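You operate a simulated robot arm through the tools that you are given. There is no shell and no other tool. Be economical: measure what you need, move in short steps, check, and stop when the job is done.

You are at the controls of a simulated two-armed robot. One attempt, no reset.

## Task
Pick up the teal-handled jug with one hand, pass it to the other hand and put it on the top of the printer. Set down upright: teal-handled jug.

Only the result counts: the job must be done as asked and must still hold three seconds after the hand-in. Knocking over, shifting, dropping, spilling or breaking anything else fails it.

## Robot
Two 7-joint arms with two-finger parallel grippers on one trunk, on a base that drives. Base frame: it is fixed to the floor where the robot stands at the start and does not move with it; the origin is under the middle of the robot, x ahead of it, y to its left, z up; the surface under the hand at the start is at about z = 880. Lengths are in mm, angles in rad, forces in N, time in s.
The left shoulder is at the start at [71, 156, 1005], the right one opposite. Places, roughly: top of the printer [-1900, -1600, 1200]. Payload 3.91 kg a hand.
The tool frame of a hand sits at the grasp point between the pads (the TCP): z along the fingers, y along the line on which they close. The tips reach 30 mm beyond it. The gripper opens to 110 mm. The fingers are 20 mm wide and 10 mm thick; the gripper's body (48 by 112 mm) begins 55 mm behind the TCP.
Orientation is that of the tool frame in the base frame, as a unit quaternion [w, x, y, z]. With the fingers straight down and closing along the base's y, the tool's x points along the base's -x, its y along +y and its z along -z.

## Interface
- The arms move only by the tool play_rows. It takes "left_increments", "right_increments" or both (then of equal length, played together; a hand with none holds still); each is a list of rows, each a list of 3 entries, a list of its own where there are three numbers: the shift along the base's x, y, z in mm, then the turn, a rotation vector about the base's x, y, z in rad, then the gripper command, from -1 (shut) to 1 (fully open), values between in proportion. In form: [[[tx, ty, tz], [rx, ry, rz], fingers], ...]. A call has 1 to 20 rows; each row shifts and turns the commanded pose from where the row before left it. Each row takes 0.2 s and may step no farther than 50 mm and 0.15 rad from the row before; otherwise, or with a gripper value out of range, the whole call is refused. A pose out of reach is approached as far as the arm can. The call stops where the force on the tool passes 40 N (or 10 N more than at its start, if that is more) or the arm is blocked; 0.2 s more then pass. The fingers move at their own pace (about 108 mm/s each) and stop on an object; they squeeze with about 34 N. The grip force told is the motor's: it shows also when the fingers shut on nothing. Time passes only in rows, and 0.2 s behind the last, so rows that do not move let the fingers close. The reply holds the time, the measured pose of the TCP, the force on the tool along the base axes, the opening and the grip force, in the units named above and with some noise, with the torque about the TCP (base axes, N m) and any sound that the robot's microphone picked up, and new pictures: "pictures" is both (left out), scene, wrist or none (wrist: the cameras of the hands that moved).
- Cameras (640 x 400 px; columns grow to the right, rows downward): "scene" is now at [141.1, -7.2, 1244.4]; the picture's right is [-0.08, -1.00, 0.00], its down [-0.46, 0.04, -0.89] and it looks along [0.89, -0.07, -0.46] (base axes); focal length 217 px, centre (320, 200). "left" rides on the left gripper at [72, -17, -103] in its tool frame; the picture's right is [0.23, 0.97, 0.00], its down [-0.76, 0.18, -0.62] and it looks along [-0.61, 0.14, 0.78] (tool axes); focal length 222 px, centre (320, 200). "right" rides on the right gripper at [72, 17, -103] in its tool frame; the picture's right is [-0.23, 0.97, 0.00], its down [-0.76, -0.18, -0.62] and it looks along [-0.61, -0.14, 0.78] (tool axes); focal length 222 px, centre (320, 200). There is no depth. A picture from a camera that has moved, and an enlarged one, comes with that camera's place and axes in the base frame and with its lens.
- slide_trunk(by): slides the trunk up (or, below 0, down) by that many mm; the arms and the scene camera ride with it, the base frame stays. It gives what a move gives, with no picture.
- roll_base(legs): drives the robot by 1 to 6 legs, each [ahead, left, turn to the left] in mm, mm and rad, along the robot's own axes; the way and the turn of a leg run together, so that a leg with both is an arc; at most 1500 mm and 3.142 rad a leg. The arms and the cameras ride along, it lands a little off, and it stops where it bumps. It gives what a move gives, and a new picture of the scene camera.
- pan_tilt(pan, tilt): turns the head with the scene camera to pan (to the left, within 1.501 rad either way) and tilt (down, from -0.506 to 1.204), counted from straight ahead of the robot. It gives what a move gives, and a new picture of the scene camera.
- inspect(camera, box): a new picture of the part [left, top, right, bottom] of that camera's present view, enlarged. The clock stands still meanwhile.
- close_job(): hands the job in; it is judged then, once.

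Work in short steps. Places have to be worked out from the pictures, the camera data and where the tool is seen: move nearer, look again, correct. Check each grasp and each placing, and mend what went wrong. You have 120 turns and 260 pictures in all, those below and enlarged ones among them. Open the grippers and draw the arms clear of the work before you hand the job in, unless the task says otherwise; then end with one line.

The tools are called after ">>>" as name(argument=value, ...) on one line, values as JSON. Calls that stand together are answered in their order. play_rows: Moves the arms, as the interface text tells. Its arguments: {"type":"object","properties":{"left_increments":{"type":"array","items":{"type":"array"}},"right_increments":{"type":"array","items":{"type":"array"}},"pictures":{"type":"string","enum":["both","scene","wrist","none"]}},"required":[]} The other tools are called the same way: slide_trunk (by) slides the trunk up or down; roll_base (legs) drives the base; pan_tilt (pan, tilt) turns the head that bears the scene camera; inspect (camera, box) takes an enlarged picture of a part of a camera's view; close_job () hands the job in.

At the start:

```text
time_s: 0.0
left_eef_pos: [721.4, 259.3, 1103.3]
left_tool_rot: [0.0, 0.001, 1.0, 0.001]
left_wrist_force: [0.2, -0.4, 0.0]
left_moment: [0.03, 0.02, 0.04]
left_width: 110.4
left_finger_force: 0.1
right_eef_pos: [662.5, -298.0, 1208.3]
right_tool_rot: [-0.001, -0.001, 1.0, 0.001]
right_wrist_force: [0.9, 0.0, 0.3]
right_moment: [-0.01, 0.04, 0.01]
right_width: 110.0
right_finger_force: 0.1
trunk travel left (down, up): [-450.0, 490.0]
robot x, y, heading: [3.1, -1.8, 0.003]
head pan, tilt: [-0.079, 0.475]
```

scene: 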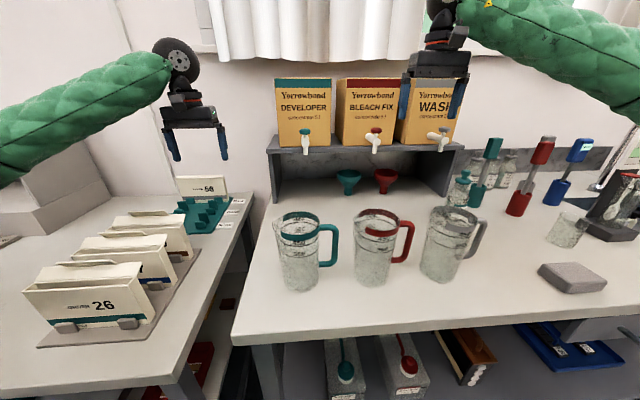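
right: 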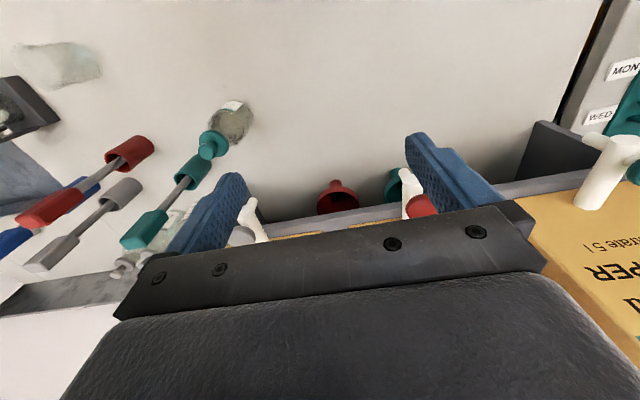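
left: 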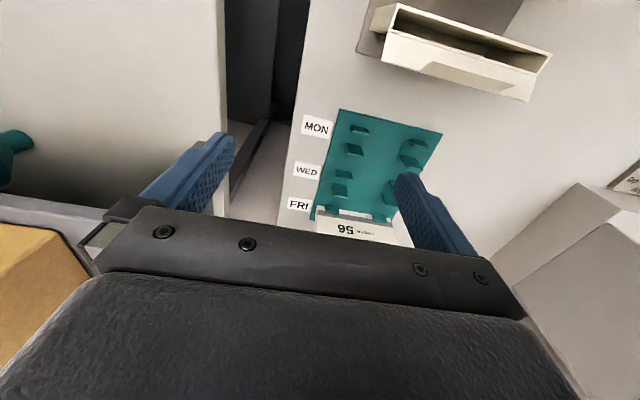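

I look closely at the jugs first.

>>> inspect(camera="scene", box=[240, 190, 500, 350])

>>> pan_tilt(pan=0.0, tilt=0.8)

```text
2.46 times, centred on (370, 270) of scene
camera zoom: at [141.1, -7.2, 1244.4], right [-0.08, -1.0, 0.0], down [-0.46, 0.04, -0.89], along [0.89, -0.07, -0.46], focal length 534 px, centre (197, 28)
```

zoom: 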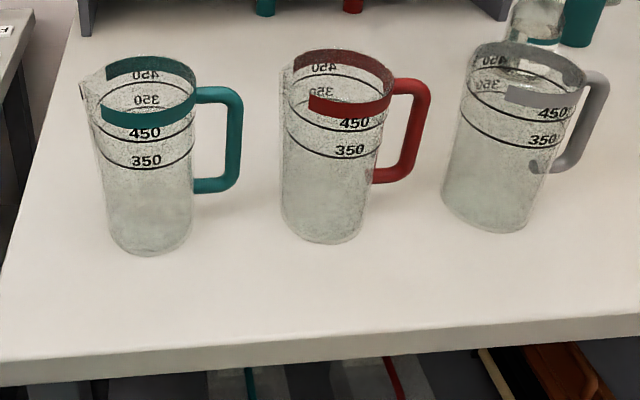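

```text
time_s: 0.8
left_eef_pos: [721.3, 259.3, 1104.1]
left_tool_rot: [0.0, 0.001, 1.0, 0.0]
left_wrist_force: [1.1, -0.3, 0.0]
left_moment: [-0.03, 0.01, 0.02]
left_width: 110.0
left_finger_force: 0.0
right_eef_pos: [662.4, -298.1, 1209.4]
right_tool_rot: [0.001, -0.001, 1.0, 0.0]
right_wrist_force: [-1.4, -0.3, -1.3]
right_moment: [0.01, -0.04, -0.01]
right_width: 110.0
right_finger_force: 0.1
trunk travel left (down, up): [-450.0, 490.0]
robot x, y, heading: [0.2, 3.3, 0.002]
head pan, tilt: [0.0, 0.799]
camera scene: at [130.6, -0.1, 1216.3], right [0.0, -1.0, 0.0], down [-0.72, 0.0, -0.7], along [0.7, 0.0, -0.72], focal length 217 px, centre (320, 200)
```

scene: 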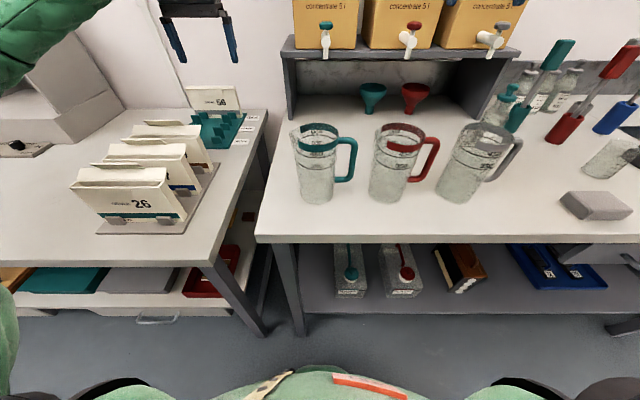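

The jugs look empty, and the teal jug stands at about [485, 10], 74 mm wide and 140 mm tall with its handle to -y. I back the base off for comfortable reach. The left hand will then grip the body from its left side, and the right hand will take it from above.

>>> roll_base(legs=[[-150, 0, 0]])

>>> pan_tilt(pan=0.0, tilt=0.6)

```text
time_s: 2.2
left_eef_pos: [564.9, 260.2, 1105.6]
left_tool_rot: [0.001, -0.001, 1.0, 0.001]
left_wrist_force: [-0.4, 0.1, -0.4]
left_moment: [0.01, -0.02, 0.03]
left_width: 110.1
left_finger_force: 0.1
right_eef_pos: [507.6, -297.9, 1210.2]
right_tool_rot: [0.001, -0.001, 1.0, 0.0]
right_wrist_force: [-0.6, -0.5, 0.7]
right_moment: [0.01, -0.04, 0.0]
right_width: 109.9
right_finger_force: 0.1
trunk travel left (down, up): [-450.0, 490.0]
robot x, y, heading: [-155.3, 1.0, -0.002]
head pan, tilt: [0.0, 0.799]
camera scene: at [-25.3, 0.0, 1216.5], right [0.0, -1.0, 0.0], down [-0.72, 0.0, -0.7], along [0.7, 0.0, -0.72], focal length 217 px, centre (320, 200)
```

scene: 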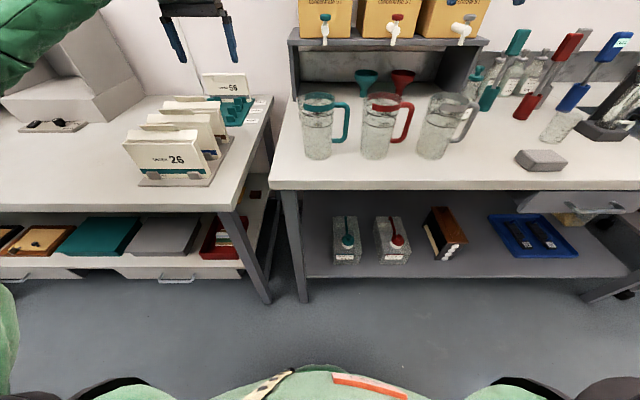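

```text
time_s: 2.9
left_eef_pos: [566.5, 260.5, 1104.0]
left_tool_rot: [0.0, -0.001, 1.0, 0.0]
left_wrist_force: [-0.3, 0.8, 0.0]
left_moment: [-0.01, 0.01, 0.0]
left_width: 109.9
left_finger_force: 0.1
right_eef_pos: [509.1, -298.7, 1210.3]
right_tool_rot: [0.0, -0.001, 1.0, 0.0]
right_wrist_force: [0.7, 0.0, 0.0]
right_moment: [-0.01, -0.01, 0.02]
right_width: 110.2
right_finger_force: 0.1
trunk travel left (down, up): [-450.0, 490.0]
robot x, y, heading: [-152.8, -1.3, 0.001]
head pan, tilt: [0.0, 0.6]
camera scene: at [-15.5, 0.0, 1233.0], right [0.0, -1.0, 0.0], down [-0.57, 0.0, -0.82], along [0.82, 0.0, -0.57], focal length 217 px, centre (320, 200)
```

scene: 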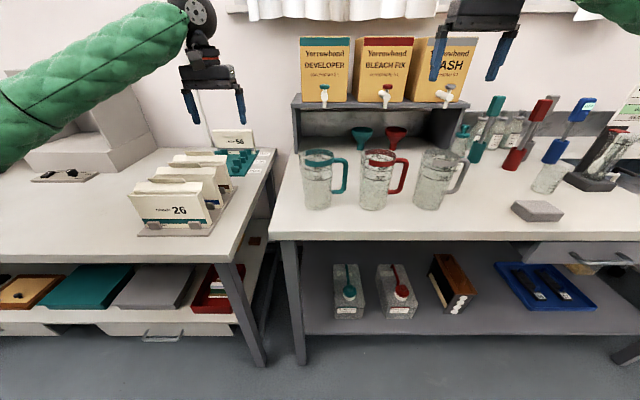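

The jug centre is at about [482, 9]. I turn the left hand to point diagonally ahead and right, 30° down, at a standoff above the front-left of the jug.

>>> play_rows(left_increments=[[[-10.3, -9.1, 1], [-0.071, 0.0294, 0.123], 1], [[-10.3, -9.1, 1], [-0.071, 0.0294, 0.123], 1], [[-10.3, -9.1, 1], [-0.071, 0.0294, 0.123], 1], [[-10.3, -9.1, 1], [-0.071, 0.0294, 0.123], 1], [[-10.3, -9.1, 1], [-0.071, 0.0294, 0.123], 1], [[-10.3, -9.1, 1], [-0.071, 0.0294, 0.123], 1], [[-10.3, -9.1, 1], [-0.071, 0.0294, 0.123], 1], [[-10.3, -9.1, 1], [-0.071, 0.0294, 0.123], 1], [[-10.3, -9.1, 1], [-0.071, 0.0294, 0.123], 1], [[-10.3, -9.1, 1], [-0.071, 0.0294, 0.123], 1], [[-10.3, -9.1, 1], [-0.071, 0.0294, 0.123], 1], [[-10.3, -9.1, 1], [-0.071, 0.0294, 0.123], 1], [[-10.3, -9.1, 1], [-0.071, 0.0294, 0.123], 1], [[-10.3, -9.1, 1], [-0.071, 0.0294, 0.123], 1], [[-10.3, -9.1, 1], [-0.071, 0.0294, 0.123], 1], [[-10.3, -9.1, 1], [-0.071, 0.0294, 0.123], 1], [[-10.3, -9.1, 1], [-0.071, 0.0294, 0.123], 1], [[0, 0, 0], [0, 0, 0], 1]])

```text
time_s: 6.4
left_eef_pos: [358.9, -30.9, 1041.9]
left_tool_rot: [0.432, 0.653, -0.523, 0.337]
left_wrist_force: [-2.2, -0.6, 16.1]
left_moment: [0.13, -0.95, 0.04]
left_width: 106.6
left_finger_force: 0.1
left hand out of reach, approached as far as the arm can: row 13, 14, 15, 17
right_eef_pos: [506.4, -302.7, 1209.6]
right_tool_rot: [0.0, 0.0, 1.0, 0.001]
right_wrist_force: [0.3, -0.2, -0.8]
right_moment: [0.05, -0.01, -0.01]
right_width: 110.0
right_finger_force: 0.0
trunk travel left (down, up): [-450.0, 490.0]
robot x, y, heading: [-151.5, -3.0, -0.001]
head pan, tilt: [0.0, 0.6]
stopped in row 17 (left hand): the force on the tool passed its limit at 94 N (the readings are from after the stop); the commanded pose is now the measured one
camera scene: at [-17.0, -3.2, 1233.4], right [0.0, -1.0, 0.0], down [-0.56, 0.0, -0.83], along [0.83, 0.0, -0.56], focal length 217 px, centre (320, 200)
camera left: at [394.2, 37.6, 1143.1], right [-0.9, -0.17, 0.41], down [-0.34, 0.86, -0.39], along [-0.29, -0.49, -0.82], focal length 222 px, centre (320, 200)
```

scene: 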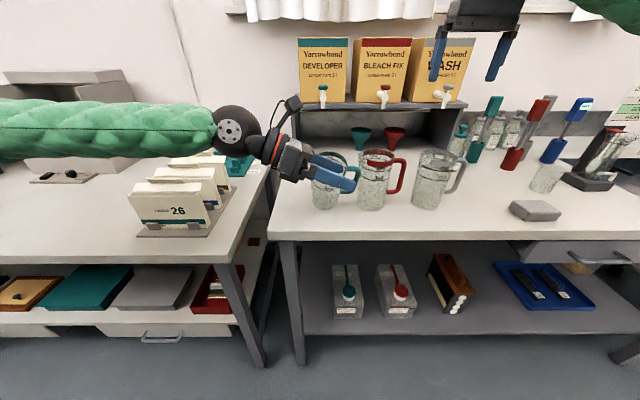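
left: 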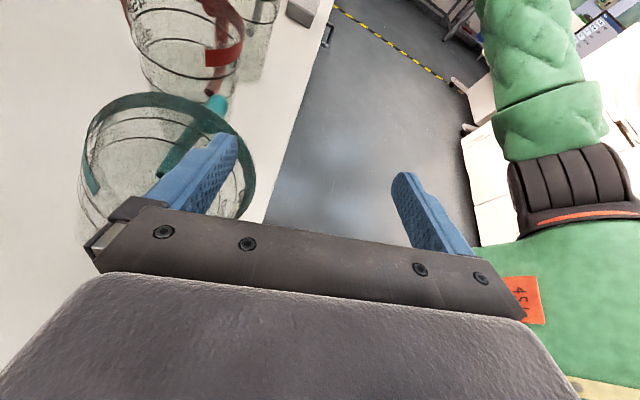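

The yaw ran past the wrist's range, and the finger dipped and touched something, probably the jug rim. I lift straight up and then look.

>>> play_rows(left_increments=[[[0, 0, 20], [0, 0, 0], 1], [[0, 0, 30], [0, 0, 0], 1], [[0, 0, 30], [0, 0, 0], 1], [[-10, 30, 20], [0, 0, 0], 1], [[-10, 40, 0], [0, 0, 0], 1], [[0, 40, 0], [0, 0, 0], 1]])

>>> inspect(camera="scene", box=[260, 120, 500, 270])

```text
time_s: 7.8
left_eef_pos: [339.3, 82.2, 1137.8]
left_tool_rot: [0.433, 0.654, -0.522, 0.336]
left_wrist_force: [0.8, -0.3, -0.4]
left_moment: [-0.03, 0.02, 0.06]
left_width: 110.0
left_finger_force: 0.1
right_eef_pos: [507.7, -299.4, 1210.0]
right_tool_rot: [-0.001, 0.0, 1.0, -0.001]
right_wrist_force: [0.3, 0.4, -0.2]
right_moment: [-0.04, -0.02, 0.0]
right_width: 109.8
right_finger_force: 0.0
trunk travel left (down, up): [-450.0, 490.0]
robot x, y, heading: [-154.2, -0.6, -0.003]
head pan, tilt: [0.0, 0.6]
camera scene: at [-16.0, 0.7, 1233.3], right [0.0, -1.0, 0.0], down [-0.57, 0.0, -0.82], along [0.82, 0.0, -0.57], focal length 217 px, centre (320, 200)
camera left: at [375.0, 151.0, 1239.4], right [-0.9, -0.17, 0.41], down [-0.34, 0.86, -0.39], along [-0.29, -0.49, -0.82], focal length 222 px, centre (320, 200)
```

scene: 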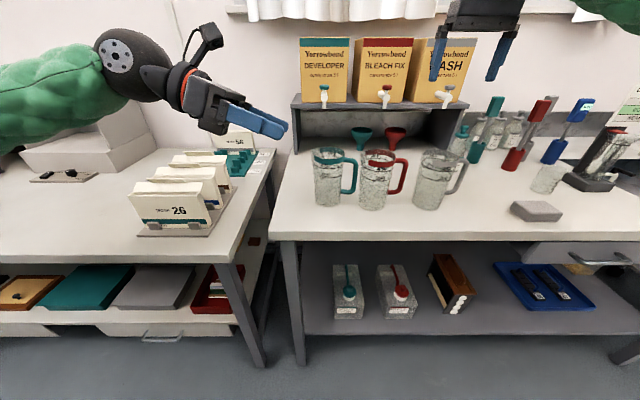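
left: 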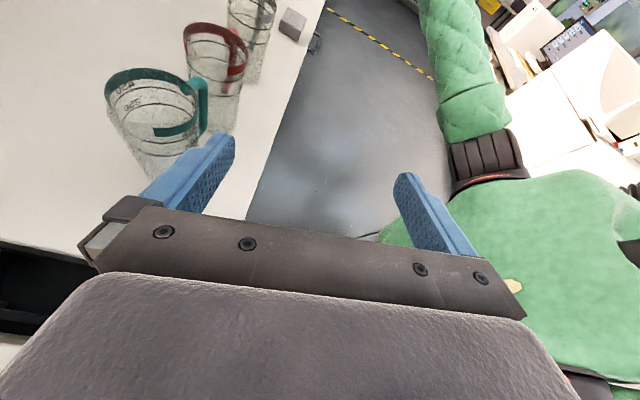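

```text
2.67 times, centred on (380, 195) of scene
camera zoom: at [-16.0, 0.7, 1233.3], right [0.0, -1.0, 0.0], down [-0.57, 0.0, -0.82], along [0.82, 0.0, -0.57], focal length 579 px, centre (160, 213)
```

zoom: 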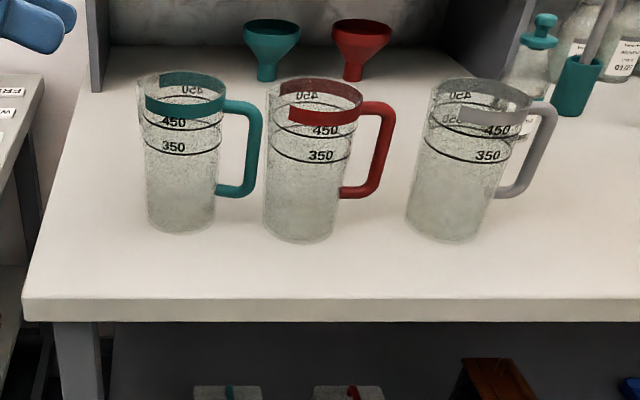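

The teal jug slid to about [487, -22]; it is upright and the red jug hasn't moved. I level the left hand to point -y and 30° down, and move it high over the jug's left side.

>>> play_rows(left_increments=[[[30, -10, 0], [0.055, -0.103, -0.045], 1], [[30, -10, 0], [0.055, -0.103, -0.045], 1], [[30, -10, 0], [0, 0, 0], 1], [[30, -10, 0], [0, 0, 0], 1], [[28, -12, 0], [0, 0, 0], 1], [[0, 0, 0], [0, 0, 0], 1]])

```text
time_s: 9.2
left_eef_pos: [487.3, 32.3, 1139.9]
left_tool_rot: [0.355, 0.615, -0.61, 0.352]
left_wrist_force: [0.6, -0.7, -0.1]
left_moment: [0.0, 0.01, 0.0]
left_width: 110.1
left_finger_force: 0.1
right_eef_pos: [509.0, -298.3, 1210.3]
right_tool_rot: [0.0, 0.0, 1.0, 0.0]
right_wrist_force: [0.1, -0.1, -0.2]
right_moment: [0.02, 0.0, 0.01]
right_width: 109.8
right_finger_force: 0.1
trunk travel left (down, up): [-450.0, 490.0]
robot x, y, heading: [-158.3, 2.8, 0.002]
head pan, tilt: [0.0, 0.6]
camera scene: at [-16.3, 0.0, 1233.2], right [0.0, -1.0, 0.0], down [-0.56, 0.0, -0.83], along [0.83, 0.0, -0.56], focal length 217 px, centre (320, 200)
camera left: at [505.6, 86.4, 1253.2], right [-0.97, -0.12, 0.2], down [-0.18, 0.92, -0.35], along [-0.15, -0.37, -0.92], focal length 222 px, centre (320, 200)
```

scene: 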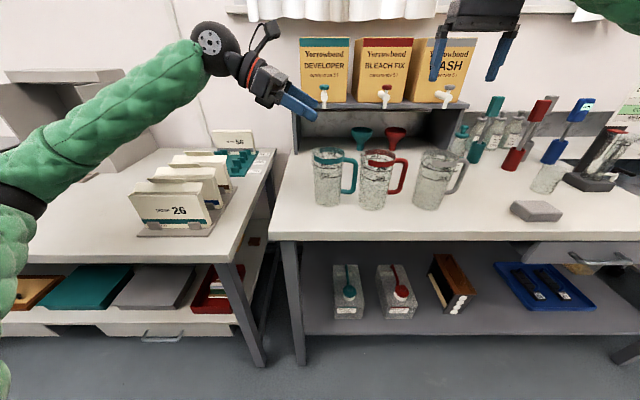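
left: 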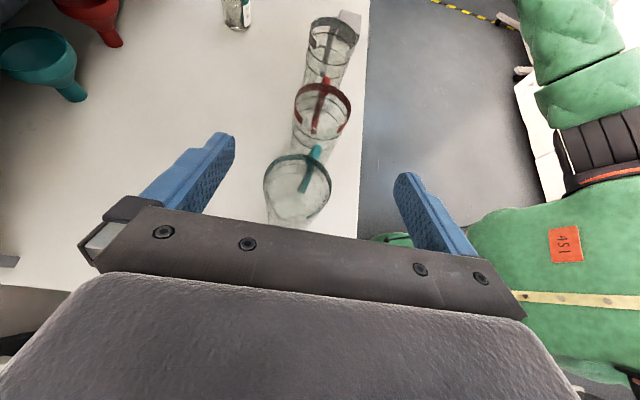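

Both views agree on the jug at about [490, -24]. To keep the forearm clear of the negative boxes on the left bench, I raise the trunk and shift the base to the right before descending.

>>> slide_trunk(by=200)

>>> roll_base(legs=[[0, -120, 0]])

>>> pan_tilt(pan=0.2, tilt=0.75)

```text
time_s: 11.3
left_eef_pos: [487.9, 31.5, 1339.3]
left_tool_rot: [0.355, 0.615, -0.609, 0.352]
left_wrist_force: [0.7, 0.3, -0.2]
left_moment: [0.0, -0.02, 0.02]
left_width: 110.0
left_finger_force: 0.1
right_eef_pos: [509.5, -300.0, 1409.2]
right_tool_rot: [0.0, 0.001, 1.0, 0.0]
right_wrist_force: [1.1, -0.3, 0.5]
right_moment: [0.0, -0.02, -0.02]
right_width: 110.0
right_finger_force: 0.1
trunk travel left (down, up): [-650.0, 290.0]
robot x, y, heading: [-152.0, 0.3, 0.003]
head pan, tilt: [0.0, 0.6]
```

```text
time_s: 12.6
left_eef_pos: [487.9, -85.7, 1339.2]
left_tool_rot: [0.355, 0.615, -0.61, 0.352]
left_wrist_force: [-1.0, -0.1, 0.5]
left_moment: [0.05, -0.02, -0.01]
left_width: 110.0
left_finger_force: 0.0
right_eef_pos: [509.5, -417.3, 1410.1]
right_tool_rot: [-0.001, 0.0, 1.0, 0.0]
right_wrist_force: [0.2, 0.5, -0.4]
right_moment: [-0.02, 0.03, 0.02]
right_width: 110.1
right_finger_force: 0.0
trunk travel left (down, up): [-650.0, 290.0]
robot x, y, heading: [-154.9, -117.3, -0.0]
head pan, tilt: [0.0, 0.6]
camera scene: at [-15.4, -118.7, 1433.1], right [0.0, -1.0, 0.0], down [-0.57, 0.0, -0.82], along [0.82, 0.0, -0.57], focal length 217 px, centre (320, 200)
```

scene: 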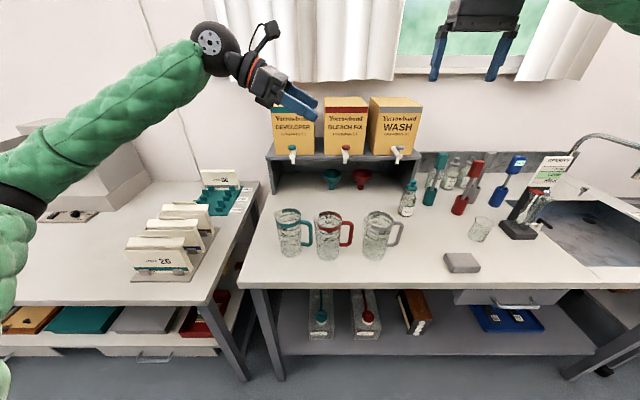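

```text
time_s: 13.3
left_eef_pos: [486.9, -85.0, 1338.3]
left_tool_rot: [0.355, 0.615, -0.61, 0.352]
left_wrist_force: [-0.3, 1.0, -0.7]
left_moment: [0.03, 0.03, -0.01]
left_width: 110.1
left_finger_force: 0.1
right_eef_pos: [509.1, -416.6, 1407.9]
right_tool_rot: [0.001, -0.002, 1.0, 0.0]
right_wrist_force: [-0.5, 0.2, 0.0]
right_moment: [0.04, -0.01, -0.01]
right_width: 109.7
right_finger_force: 0.1
trunk travel left (down, up): [-650.0, 290.0]
robot x, y, heading: [-153.9, -117.9, -0.004]
head pan, tilt: [0.201, 0.75]
camera scene: at [-22.6, -102.2, 1420.3], right [0.2, -0.98, 0.0], down [-0.67, -0.14, -0.73], along [0.72, 0.15, -0.68], focal length 217 px, centre (320, 200)
```

scene: 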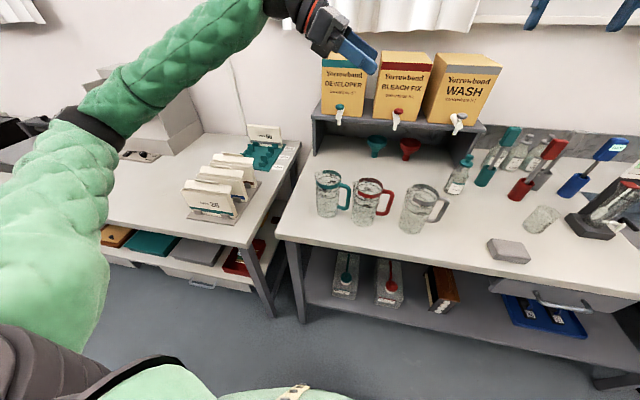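

Now I bring the hand back over the jug's left side and lower it to z = 1100, checking the elbow as it goes.

>>> play_rows(left_increments=[[[0.5, 23, -25], [0, 0, 0], 1], [[0.5, 23, -40], [0, 0, 0], 1], [[0.5, 23, -45], [0, 0, 0], 1], [[0.5, 23, -45], [0, 0, 0], 1], [[0.5, 21, -45], [0, 0, 0], 1], [[0.5, 0, -38], [0, 0, 0], 1], [[0, 0, 0], [0, 0, 0], 1]])

```text
refused: row 3 steps farther than a row can; nothing moved
```

One row was too long, so I replay it with shorter steps.

>>> play_rows(left_increments=[[[0.5, 23, -25], [0, 0, 0], 1], [[0.5, 23, -40], [0, 0, 0], 1], [[0.5, 23, -40], [0, 0, 0], 1], [[0.5, 23, -40], [0, 0, 0], 1], [[0.5, 21, -40], [0, 0, 0], 1], [[0.5, 0, -48], [0, 0, 0], 1], [[0, 0, 0], [0, 0, 0], 1]])

```text
time_s: 14.9
left_eef_pos: [490.2, 27.1, 1101.8]
left_tool_rot: [0.356, 0.615, -0.61, 0.352]
left_wrist_force: [0.1, 0.4, -0.8]
left_moment: [0.0, 0.0, 0.01]
left_width: 109.7
left_finger_force: 0.1
right_eef_pos: [508.0, -415.7, 1410.2]
right_tool_rot: [0.0, -0.001, 1.0, 0.0]
right_wrist_force: [0.2, 0.2, -1.0]
right_moment: [-0.03, 0.0, 0.0]
right_width: 109.6
right_finger_force: 0.0
trunk travel left (down, up): [-650.0, 290.0]
robot x, y, heading: [-154.1, -117.2, 0.005]
head pan, tilt: [0.201, 0.75]
camera scene: at [-23.2, -101.8, 1420.3], right [0.2, -0.98, 0.0], down [-0.67, -0.14, -0.73], along [0.72, 0.15, -0.68], focal length 217 px, centre (320, 200)
camera left: at [508.8, 80.2, 1214.9], right [-0.97, -0.12, 0.2], down [-0.18, 0.92, -0.35], along [-0.15, -0.37, -0.92], focal length 222 px, centre (320, 200)
```

scene: 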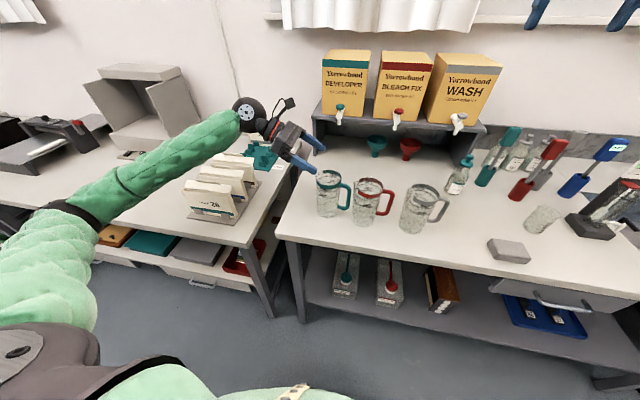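
left: 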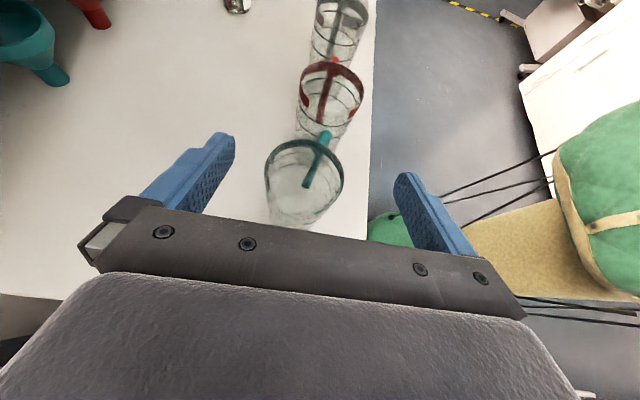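

The forearm would pass close above the negative boxes. I raise the trunk by another 150 mm and shift the base slightly ahead and right, so that the forearm slopes down from above.

>>> slide_trunk(by=150)

>>> roll_base(legs=[[50, -60, 0]])

>>> play_rows(left_increments=[[[-10, 14, -40], [0, 0, 0], 1], [[-10, 13, -40], [0, 0, 0], 1], [[-10, 13, -40], [0, 0, 0], 1], [[-10, 10, -30], [0, 0, 0], 1], [[-8, 8, -10], [0, 0, 0], 1], [[0, 0, 0], [0, 0, 0], 1]])

```text
time_s: 16.7
left_eef_pos: [490.3, 26.2, 1251.0]
left_tool_rot: [0.354, 0.616, -0.609, 0.352]
left_wrist_force: [0.4, -0.8, -0.8]
left_moment: [0.01, -0.01, 0.0]
left_width: 110.1
left_finger_force: 0.0
right_eef_pos: [509.2, -417.8, 1558.4]
right_tool_rot: [0.0, 0.0, 1.0, 0.0]
right_wrist_force: [0.1, -0.2, -0.1]
right_moment: [-0.01, -0.01, -0.01]
right_width: 110.3
right_finger_force: 0.0
trunk travel left (down, up): [-800.0, 140.0]
robot x, y, heading: [-152.1, -123.4, -0.001]
head pan, tilt: [0.201, 0.75]
```

```text
time_s: 17.7
left_eef_pos: [542.0, -38.1, 1251.4]
left_tool_rot: [0.356, 0.614, -0.61, 0.352]
left_wrist_force: [0.0, 0.5, 0.3]
left_moment: [0.01, 0.03, -0.01]
left_width: 110.2
left_finger_force: 0.1
right_eef_pos: [560.9, -481.3, 1559.8]
right_tool_rot: [0.0, 0.0, 1.0, 0.0]
right_wrist_force: [0.2, -0.7, -0.1]
right_moment: [0.0, 0.03, 0.06]
right_width: 109.8
right_finger_force: 0.0
trunk travel left (down, up): [-800.0, 140.0]
robot x, y, heading: [-100.6, -177.4, 0.004]
head pan, tilt: [0.201, 0.75]
camera scene: at [28.7, -165.5, 1570.3], right [0.2, -0.98, 0.0], down [-0.67, -0.14, -0.73], along [0.72, 0.15, -0.68], focal length 217 px, centre (320, 200)
```

scene: 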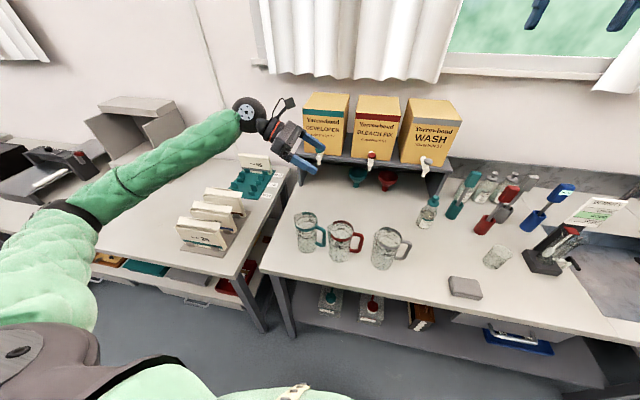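

```text
time_s: 19.1
left_eef_pos: [493.8, 21.0, 1090.3]
left_tool_rot: [0.355, 0.615, -0.61, 0.352]
left_wrist_force: [0.4, 0.1, 0.4]
left_moment: [0.0, 0.03, -0.03]
left_width: 110.1
left_finger_force: 0.1
right_eef_pos: [559.0, -480.7, 1558.9]
right_tool_rot: [0.0, 0.001, 1.0, 0.0]
right_wrist_force: [0.1, 0.0, 0.6]
right_moment: [0.01, 0.01, 0.01]
right_width: 109.9
right_finger_force: 0.2
trunk travel left (down, up): [-800.0, 140.0]
robot x, y, heading: [-105.5, -182.3, 0.002]
head pan, tilt: [0.201, 0.75]
camera scene: at [28.6, -165.6, 1570.2], right [0.2, -0.98, 0.0], down [-0.67, -0.14, -0.73], along [0.72, 0.15, -0.68], focal length 217 px, centre (320, 200)
camera left: at [512.3, 73.6, 1204.5], right [-0.97, -0.12, 0.2], down [-0.18, 0.92, -0.35], along [-0.15, -0.37, -0.92], focal length 222 px, centre (320, 200)
```

scene: 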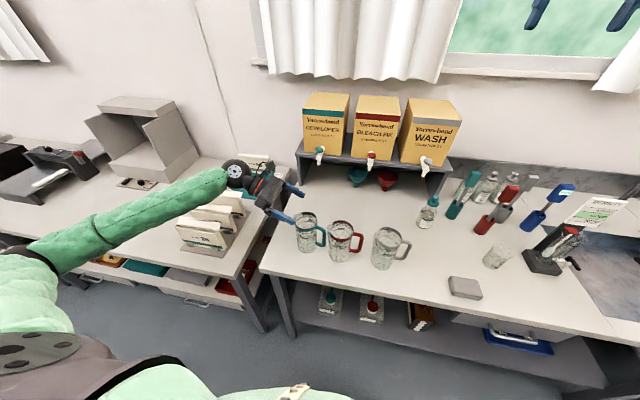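
left: 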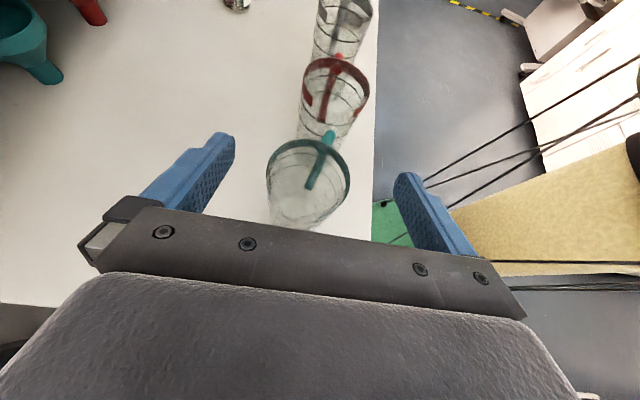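

The jug is centred between the fingers in x. I lower the hand to z = 960 beside it and check the arm against the boxes.

>>> play_rows(left_increments=[[[0, -1, -35], [0, 0, 0], 1], [[0, -1, -35], [0, 0, 0], 1], [[0, -1, -30], [0, 0, 0], 1], [[0, -1, -30], [0, 0, 0], 1], [[0, 0, 0], [0, 0, 0], 1]])

>>> inspect(camera="scene", box=[130, 130, 370, 280])

```text
time_s: 20.3
left_eef_pos: [490.9, 16.9, 960.9]
left_tool_rot: [0.355, 0.614, -0.61, 0.352]
left_wrist_force: [0.2, 0.5, 0.7]
left_moment: [0.04, 0.03, -0.01]
left_width: 109.6
left_finger_force: 0.0
right_eef_pos: [559.1, -480.5, 1560.0]
right_tool_rot: [0.0, 0.0, 1.0, 0.0]
right_wrist_force: [-0.1, 0.0, 0.0]
right_moment: [0.0, 0.03, 0.0]
right_width: 109.9
right_finger_force: 0.1
trunk travel left (down, up): [-800.0, 140.0]
robot x, y, heading: [-103.9, -177.0, 0.001]
head pan, tilt: [0.201, 0.75]
camera scene: at [28.1, -165.2, 1570.3], right [0.2, -0.98, 0.0], down [-0.67, -0.14, -0.73], along [0.72, 0.15, -0.68], focal length 217 px, centre (320, 200)
camera left: at [510.1, 70.5, 1074.3], right [-0.97, -0.12, 0.2], down [-0.18, 0.92, -0.35], along [-0.15, -0.37, -0.92], focal length 222 px, centre (320, 200)
```

scene: 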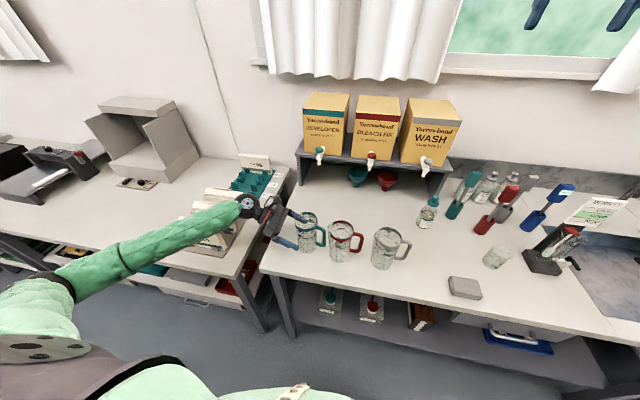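
left: 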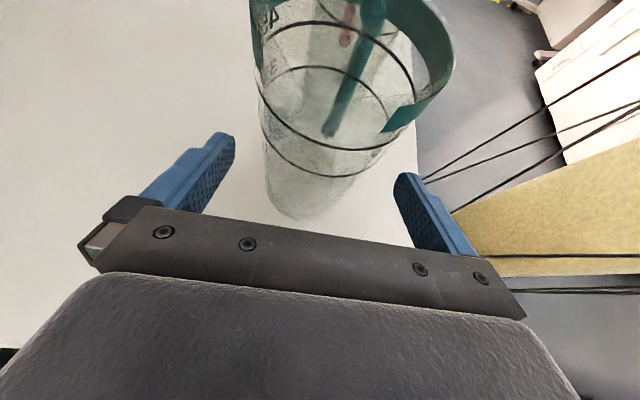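

```text
2.67 times, centred on (250, 205) of scene
camera zoom: at [28.1, -165.2, 1570.3], right [0.2, -0.98, 0.0], down [-0.67, -0.14, -0.73], along [0.72, 0.15, -0.68], focal length 579 px, centre (507, 187)
```

zoom: 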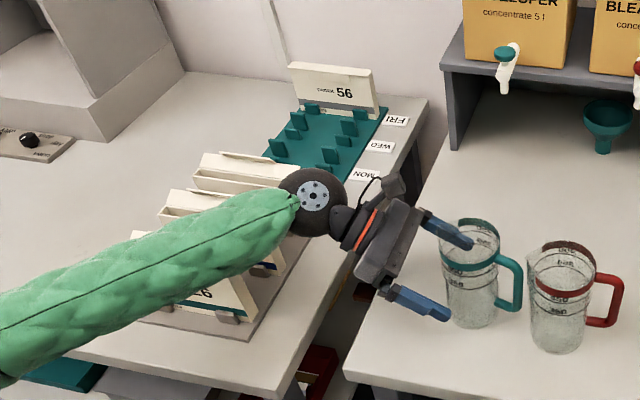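

Everything is clear so far. I ease in toward the jug and down to z ≈ 930.

>>> play_rows(left_increments=[[[0.5, -8, -5], [0, 0, 0], 1], [[0.5, -8, -8], [0, 0, 0], 1], [[0, -8, -9], [0, 0, 0], 1], [[0, 0, -9], [0, 0, 0], 1], [[0, 0, 0], [0, 0, 0], 1]])

>>> inspect(camera="scene", box=[170, 150, 370, 275])

```text
time_s: 21.5
left_eef_pos: [493.1, -7.5, 931.5]
left_tool_rot: [0.355, 0.615, -0.61, 0.353]
left_wrist_force: [0.2, 0.6, -1.0]
left_moment: [-0.03, -0.02, 0.02]
left_width: 110.2
left_finger_force: 0.0
right_eef_pos: [559.5, -481.3, 1558.0]
right_tool_rot: [0.0, 0.0, 1.0, 0.0]
right_wrist_force: [-0.2, -1.2, 0.6]
right_moment: [0.0, -0.01, -0.02]
right_width: 109.8
right_finger_force: 0.0
trunk travel left (down, up): [-800.0, 140.0]
robot x, y, heading: [-100.4, -182.2, -0.0]
head pan, tilt: [0.201, 0.75]
camera scene: at [28.4, -165.3, 1570.3], right [0.2, -0.98, 0.0], down [-0.67, -0.14, -0.73], along [0.72, 0.15, -0.68], focal length 217 px, centre (320, 200)
camera left: at [511.7, 46.2, 1044.9], right [-0.97, -0.12, 0.2], down [-0.18, 0.92, -0.35], along [-0.15, -0.37, -0.92], focal length 222 px, centre (320, 200)
```

scene: 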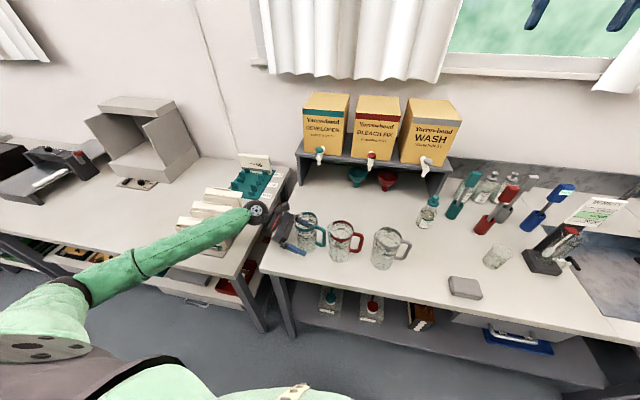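
left: 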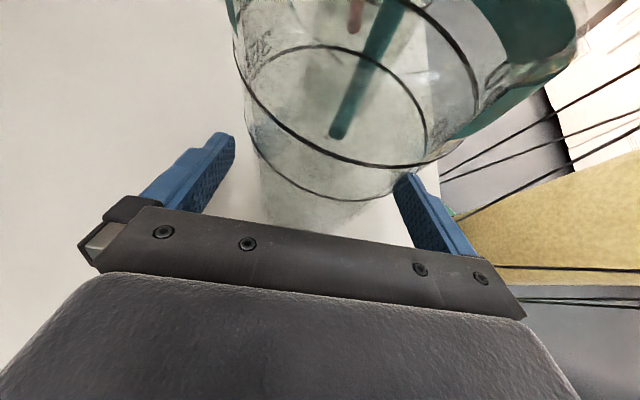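

```text
3.20 times, centred on (270, 212) of scene
camera zoom: at [28.4, -165.3, 1570.3], right [0.2, -0.98, 0.0], down [-0.67, -0.14, -0.73], along [0.72, 0.15, -0.68], focal length 695 px, centre (480, 160)
```

zoom: 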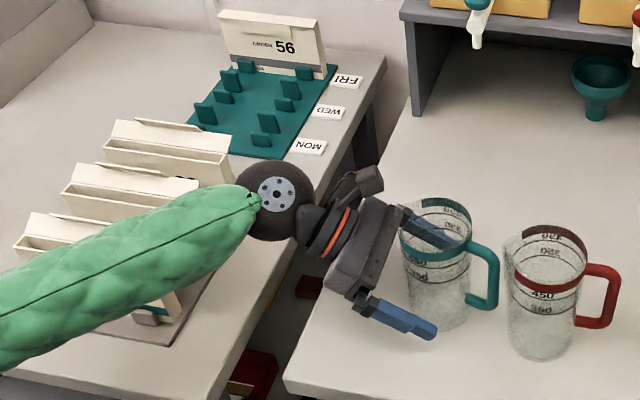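

The fingers straddle the jug, so I close the left gripper.

>>> play_rows(left_increments=[[[0, 0, 0], [0, 0, 0], 0.4], [[0, 0, 0], [0, 0, 0], 0.1], [[0, 0, 0], [0, 0, 0], -0.5], [[0, 0, 0], [0, 0, 0], -1], [[0, 0, 0], [0, 0, 0], -1]])

>>> inspect(camera="scene", box=[230, 190, 390, 290])

```text
time_s: 22.7
left_eef_pos: [492.8, -6.7, 931.3]
left_tool_rot: [0.355, 0.615, -0.61, 0.351]
left_wrist_force: [-0.3, 0.2, 0.5]
left_moment: [-0.01, 0.0, 0.01]
left_width: 71.1
left_finger_force: 34.4
right_eef_pos: [560.7, -480.9, 1559.4]
right_tool_rot: [0.0, 0.0, 1.0, 0.0]
right_wrist_force: [0.0, -0.2, 0.8]
right_moment: [-0.03, -0.03, 0.01]
right_width: 110.2
right_finger_force: 0.1
trunk travel left (down, up): [-800.0, 140.0]
robot x, y, heading: [-99.9, -182.3, -0.004]
head pan, tilt: [0.201, 0.75]
camera scene: at [28.5, -165.3, 1570.2], right [0.2, -0.98, 0.0], down [-0.67, -0.14, -0.73], along [0.72, 0.15, -0.68], focal length 217 px, centre (320, 200)
camera left: at [511.7, 46.4, 1044.8], right [-0.97, -0.12, 0.2], down [-0.18, 0.92, -0.35], along [-0.15, -0.37, -0.92], focal length 222 px, centre (320, 200)
```

scene: 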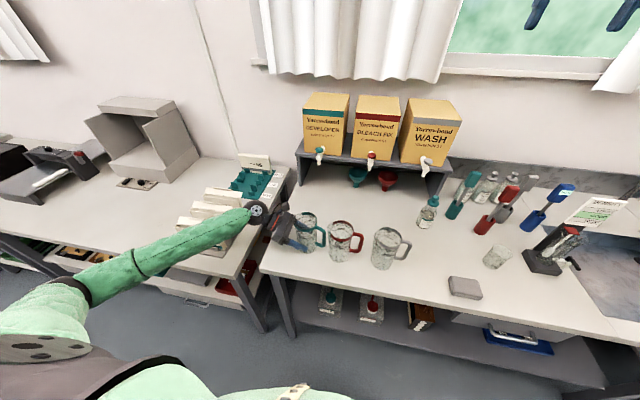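
left: 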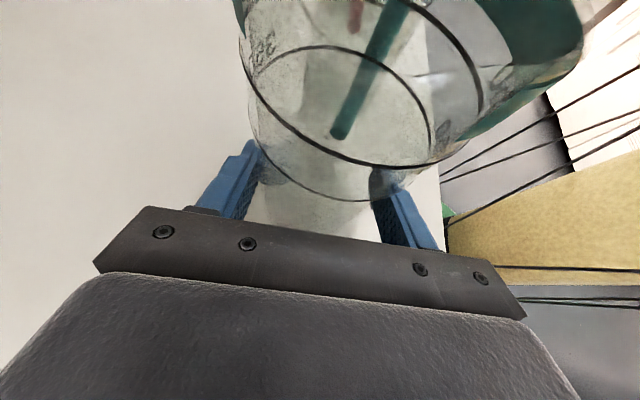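

```text
4.00 times, centred on (310, 240) of scene
camera zoom: at [28.5, -165.3, 1570.2], right [0.2, -0.98, 0.0], down [-0.67, -0.14, -0.73], along [0.72, 0.15, -0.68], focal length 868 px, centre (360, 40)
```

zoom: 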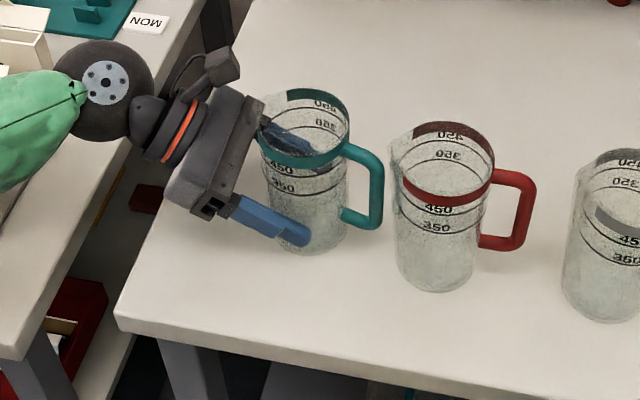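

It is held at a width of 71 mm. I lift straight up.

>>> play_rows(left_increments=[[[0, 0, 8], [0, 0, 0], -1], [[0, 0, 15], [0, 0, 0], -1], [[0, 0, 25], [0, 0, 0], -1], [[0, 0, 30], [0, 0, 0], -1], [[0, 0, 30], [0, 0, 0], -1], [[0, 0, 30], [0, 0, 0], -1], [[0, 0, 0], [0, 0, 0], -1]])

```text
time_s: 24.3
left_eef_pos: [494.8, -10.6, 1068.6]
left_tool_rot: [0.356, 0.615, -0.61, 0.351]
left_wrist_force: [0.5, -0.4, -1.1]
left_moment: [0.05, 0.03, -0.03]
left_width: 71.2
left_finger_force: 34.5
right_eef_pos: [561.0, -479.9, 1559.7]
right_tool_rot: [0.001, -0.001, 1.0, 0.0]
right_wrist_force: [-0.2, -1.0, 0.6]
right_moment: [0.03, -0.01, -0.01]
right_width: 110.5
right_finger_force: 0.0
trunk travel left (down, up): [-800.0, 140.0]
robot x, y, heading: [-105.7, -180.4, 0.003]
head pan, tilt: [0.201, 0.75]
camera scene: at [28.6, -165.0, 1570.2], right [0.2, -0.98, 0.0], down [-0.67, -0.14, -0.73], along [0.72, 0.15, -0.68], focal length 217 px, centre (320, 200)
camera left: at [513.9, 42.7, 1182.4], right [-0.97, -0.12, 0.2], down [-0.18, 0.92, -0.35], along [-0.15, -0.37, -0.92], focal length 222 px, centre (320, 200)
```

scene: 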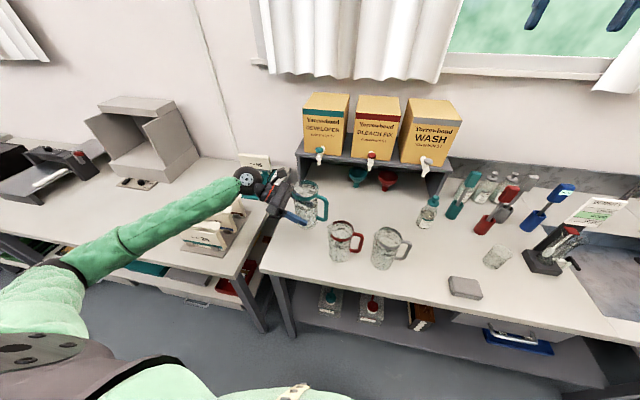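
left: 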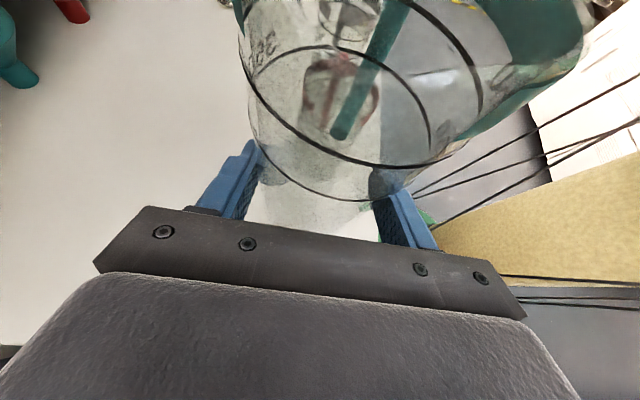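

The jug is lifted cleanly. I raise it further and then back the base away from the bench for the handover.

>>> play_rows(left_increments=[[[0, 0, 40], [0, 0, 0], -1], [[0, 0, 40], [0, 0, 0], -1], [[0, 0, 40], [0, 0, 0], -1], [[0, 0, 40], [0, 0, 0], -1], [[0, 0, 40], [0, 0, 0], -1], [[0, 0, 0], [0, 0, 0], -1]], pictures="none")

>>> roll_base(legs=[[-350, 0, 0]])

```text
time_s: 25.7
left_eef_pos: [494.0, -8.5, 1269.2]
left_tool_rot: [0.356, 0.615, -0.61, 0.352]
left_wrist_force: [-1.0, -0.1, -1.2]
left_moment: [0.04, -0.01, -0.04]
left_width: 71.3
left_finger_force: 34.0
right_eef_pos: [560.3, -479.5, 1558.9]
right_tool_rot: [0.0, 0.0, 1.0, 0.0]
right_wrist_force: [-0.6, -0.8, -0.7]
right_moment: [0.04, -0.02, -0.02]
right_width: 110.0
right_finger_force: 0.1
trunk travel left (down, up): [-800.0, 140.0]
robot x, y, heading: [-103.4, -178.5, -0.003]
head pan, tilt: [0.201, 0.75]
```

```text
time_s: 28.0
left_eef_pos: [139.8, -11.5, 1268.7]
left_tool_rot: [0.355, 0.614, -0.611, 0.351]
left_wrist_force: [-1.0, -0.5, -0.2]
left_moment: [0.04, -0.01, 0.01]
left_width: 71.0
left_finger_force: 33.7
right_eef_pos: [204.3, -483.4, 1559.9]
right_tool_rot: [0.0, 0.003, 1.0, 0.0]
right_wrist_force: [-0.7, 0.4, 1.4]
right_moment: [0.0, -0.04, -0.01]
right_width: 109.9
right_finger_force: 0.0
trunk travel left (down, up): [-800.0, 140.0]
robot x, y, heading: [-458.9, -179.4, -0.002]
head pan, tilt: [0.201, 0.75]
camera scene: at [-325.4, -164.9, 1570.2], right [0.19, -0.98, 0.0], down [-0.67, -0.13, -0.73], along [0.72, 0.14, -0.68], focal length 217 px, centre (320, 200)
```

scene: 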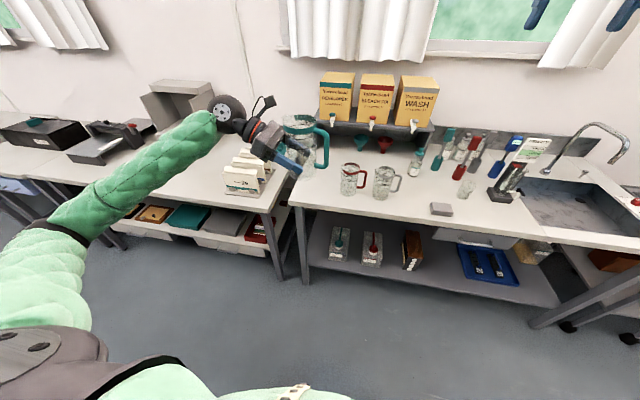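

Now I turn the right hand in free air so it closes along x, with its camera on the -y side and a slight lean. The left hand moves toward the middle at the same time.

>>> play_rows(right_increments=[[[0, 0, 0], [0, 0, 0.143], 1], [[0, 0, 0], [0, 0, 0.143], 1], [[0, 0, 0], [0, 0, 0.143], 1], [[0, 0, 0], [0, 0, 0.143], 1], [[0, 0, 0], [0, 0, 0.143], 1], [[0, 0, 0], [0, 0, 0.143], 1], [[0, 0, 0], [0, 0, 0.143], 1], [[0, 0, 0], [0, 0, 0.143], 1], [[0, 0, 0], [0, 0, 0.143], 1], [[0, 0, 0], [0, 0, 0.143], 1], [[0, 0, 0], [0, 0, 0.141], 1], [[0, 0, 0], [0.131, 0, 0], 1], [[0, 0, 0], [0.131, 0, 0], 1], [[0, 0, 0], [0, 0, 0], 1]], left_increments=[[[0, -10, 0], [0, 0, 0], -1], [[0, -10, 0], [0, 0, 0], -1], [[0, -10, 0], [0, 0, 0], -1], [[0, -10, 0], [0, 0, 0], -1], [[0, -10, 0], [0, 0, 0], -1], [[0, -10, 0], [0, 0, 0], -1], [[0, -10, 0], [0, 0, 0], -1], [[0, -10, 0], [0, 0, 0], -1], [[0, -10, 0], [0, 0, 0], -1], [[0, -10, 0], [0, 0, 0], -1], [[0, 0, 0], [0, 0, 0], -1], [[0, 0, 0], [0, 0, 0], -1], [[0, 0, 0], [0, 0, 0], -1], [[0, 0, 0], [0, 0, 0], -1]])

>>> pan_tilt(pan=0.0, tilt=0.4)

```text
time_s: 31.0
left_eef_pos: [138.9, -109.5, 1269.5]
left_tool_rot: [0.356, 0.613, -0.611, 0.352]
left_wrist_force: [-0.5, 0.8, -1.7]
left_moment: [0.05, -0.02, 0.0]
left_width: 70.7
left_finger_force: 34.3
right_eef_pos: [19.6, -296.2, 1498.4]
right_tool_rot: [0.092, -0.699, 0.703, 0.092]
right_wrist_force: [-0.6, 1.0, -0.1]
right_moment: [-0.01, 0.03, -0.02]
right_width: 109.9
right_finger_force: 0.1
right hand out of reach, approached as far as the arm can: row 7, 8, 9, 10, 11
trunk travel left (down, up): [-800.0, 140.0]
robot x, y, heading: [-455.7, -179.9, -0.01]
head pan, tilt: [0.201, 0.75]
camera scene: at [-326.1, -163.2, 1570.3], right [0.19, -0.98, 0.0], down [-0.67, -0.13, -0.73], along [0.72, 0.14, -0.68], focal length 217 px, centre (320, 200)
camera right: at [2.1, -391.4, 1579.9], right [-0.97, 0.22, 0.06], down [0.18, 0.57, 0.8], along [0.14, 0.79, -0.6], focal length 222 px, centre (320, 200)
camera left: at [158.3, -55.7, 1382.7], right [-0.97, -0.11, 0.2], down [-0.18, 0.92, -0.35], along [-0.15, -0.38, -0.92], focal length 222 px, centre (320, 200)
```

scene: 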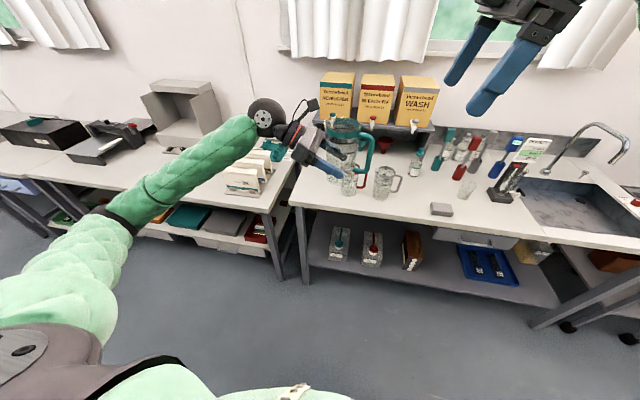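
right: 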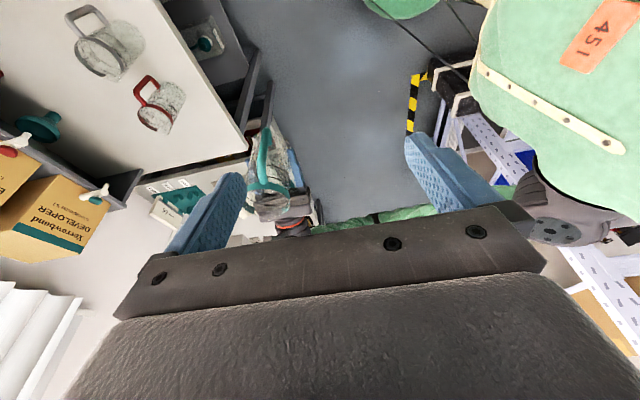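
left: 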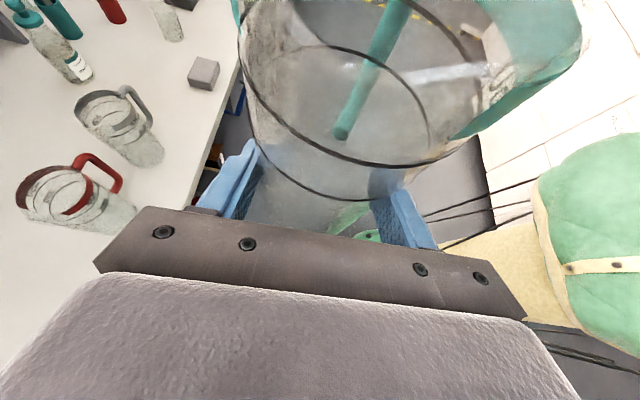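

```text
time_s: 31.9
left_eef_pos: [140.8, -110.7, 1269.1]
left_tool_rot: [0.356, 0.613, -0.612, 0.351]
left_wrist_force: [0.6, 0.1, -1.2]
left_moment: [-0.01, 0.03, 0.02]
left_width: 70.8
left_finger_force: 33.9
right_eef_pos: [20.8, -298.3, 1498.7]
right_tool_rot: [0.093, -0.7, 0.702, 0.093]
right_wrist_force: [0.1, 0.0, -0.3]
right_moment: [0.02, 0.07, 0.01]
right_width: 110.0
right_finger_force: 0.1
trunk travel left (down, up): [-800.0, 140.0]
robot x, y, heading: [-455.5, -183.3, -0.006]
head pan, tilt: [0.0, 0.4]
camera scene: at [-314.0, -181.9, 1601.2], right [0.0, -1.0, 0.0], down [-0.39, 0.0, -0.92], along [0.92, 0.0, -0.39], focal length 217 px, centre (320, 200)
```

scene: 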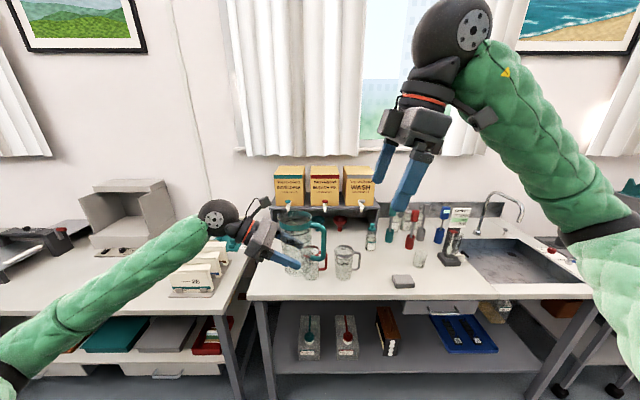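

The right hand has the orientation I wanted. A small test move will show what its commanded pose now is.

>>> play_rows(right_increments=[[[20, 20, -10], [0, 0, 0], 1], [[0, 0, 0], [0, 0, 0], 1]], pictures="none")

```text
time_s: 32.5
left_eef_pos: [138.3, -112.8, 1269.4]
left_tool_rot: [0.356, 0.613, -0.612, 0.351]
left_wrist_force: [-0.3, -0.3, 0.1]
left_moment: [0.07, -0.03, 0.04]
left_width: 70.7
left_finger_force: 34.1
right_eef_pos: [38.1, -279.1, 1486.1]
right_tool_rot: [0.092, -0.699, 0.703, 0.093]
right_wrist_force: [-0.9, 0.0, 0.4]
right_moment: [0.01, -0.02, -0.05]
right_width: 110.0
right_finger_force: 0.0
trunk travel left (down, up): [-800.0, 140.0]
robot x, y, heading: [-454.8, -179.3, -0.003]
head pan, tilt: [0.0, 0.4]
```

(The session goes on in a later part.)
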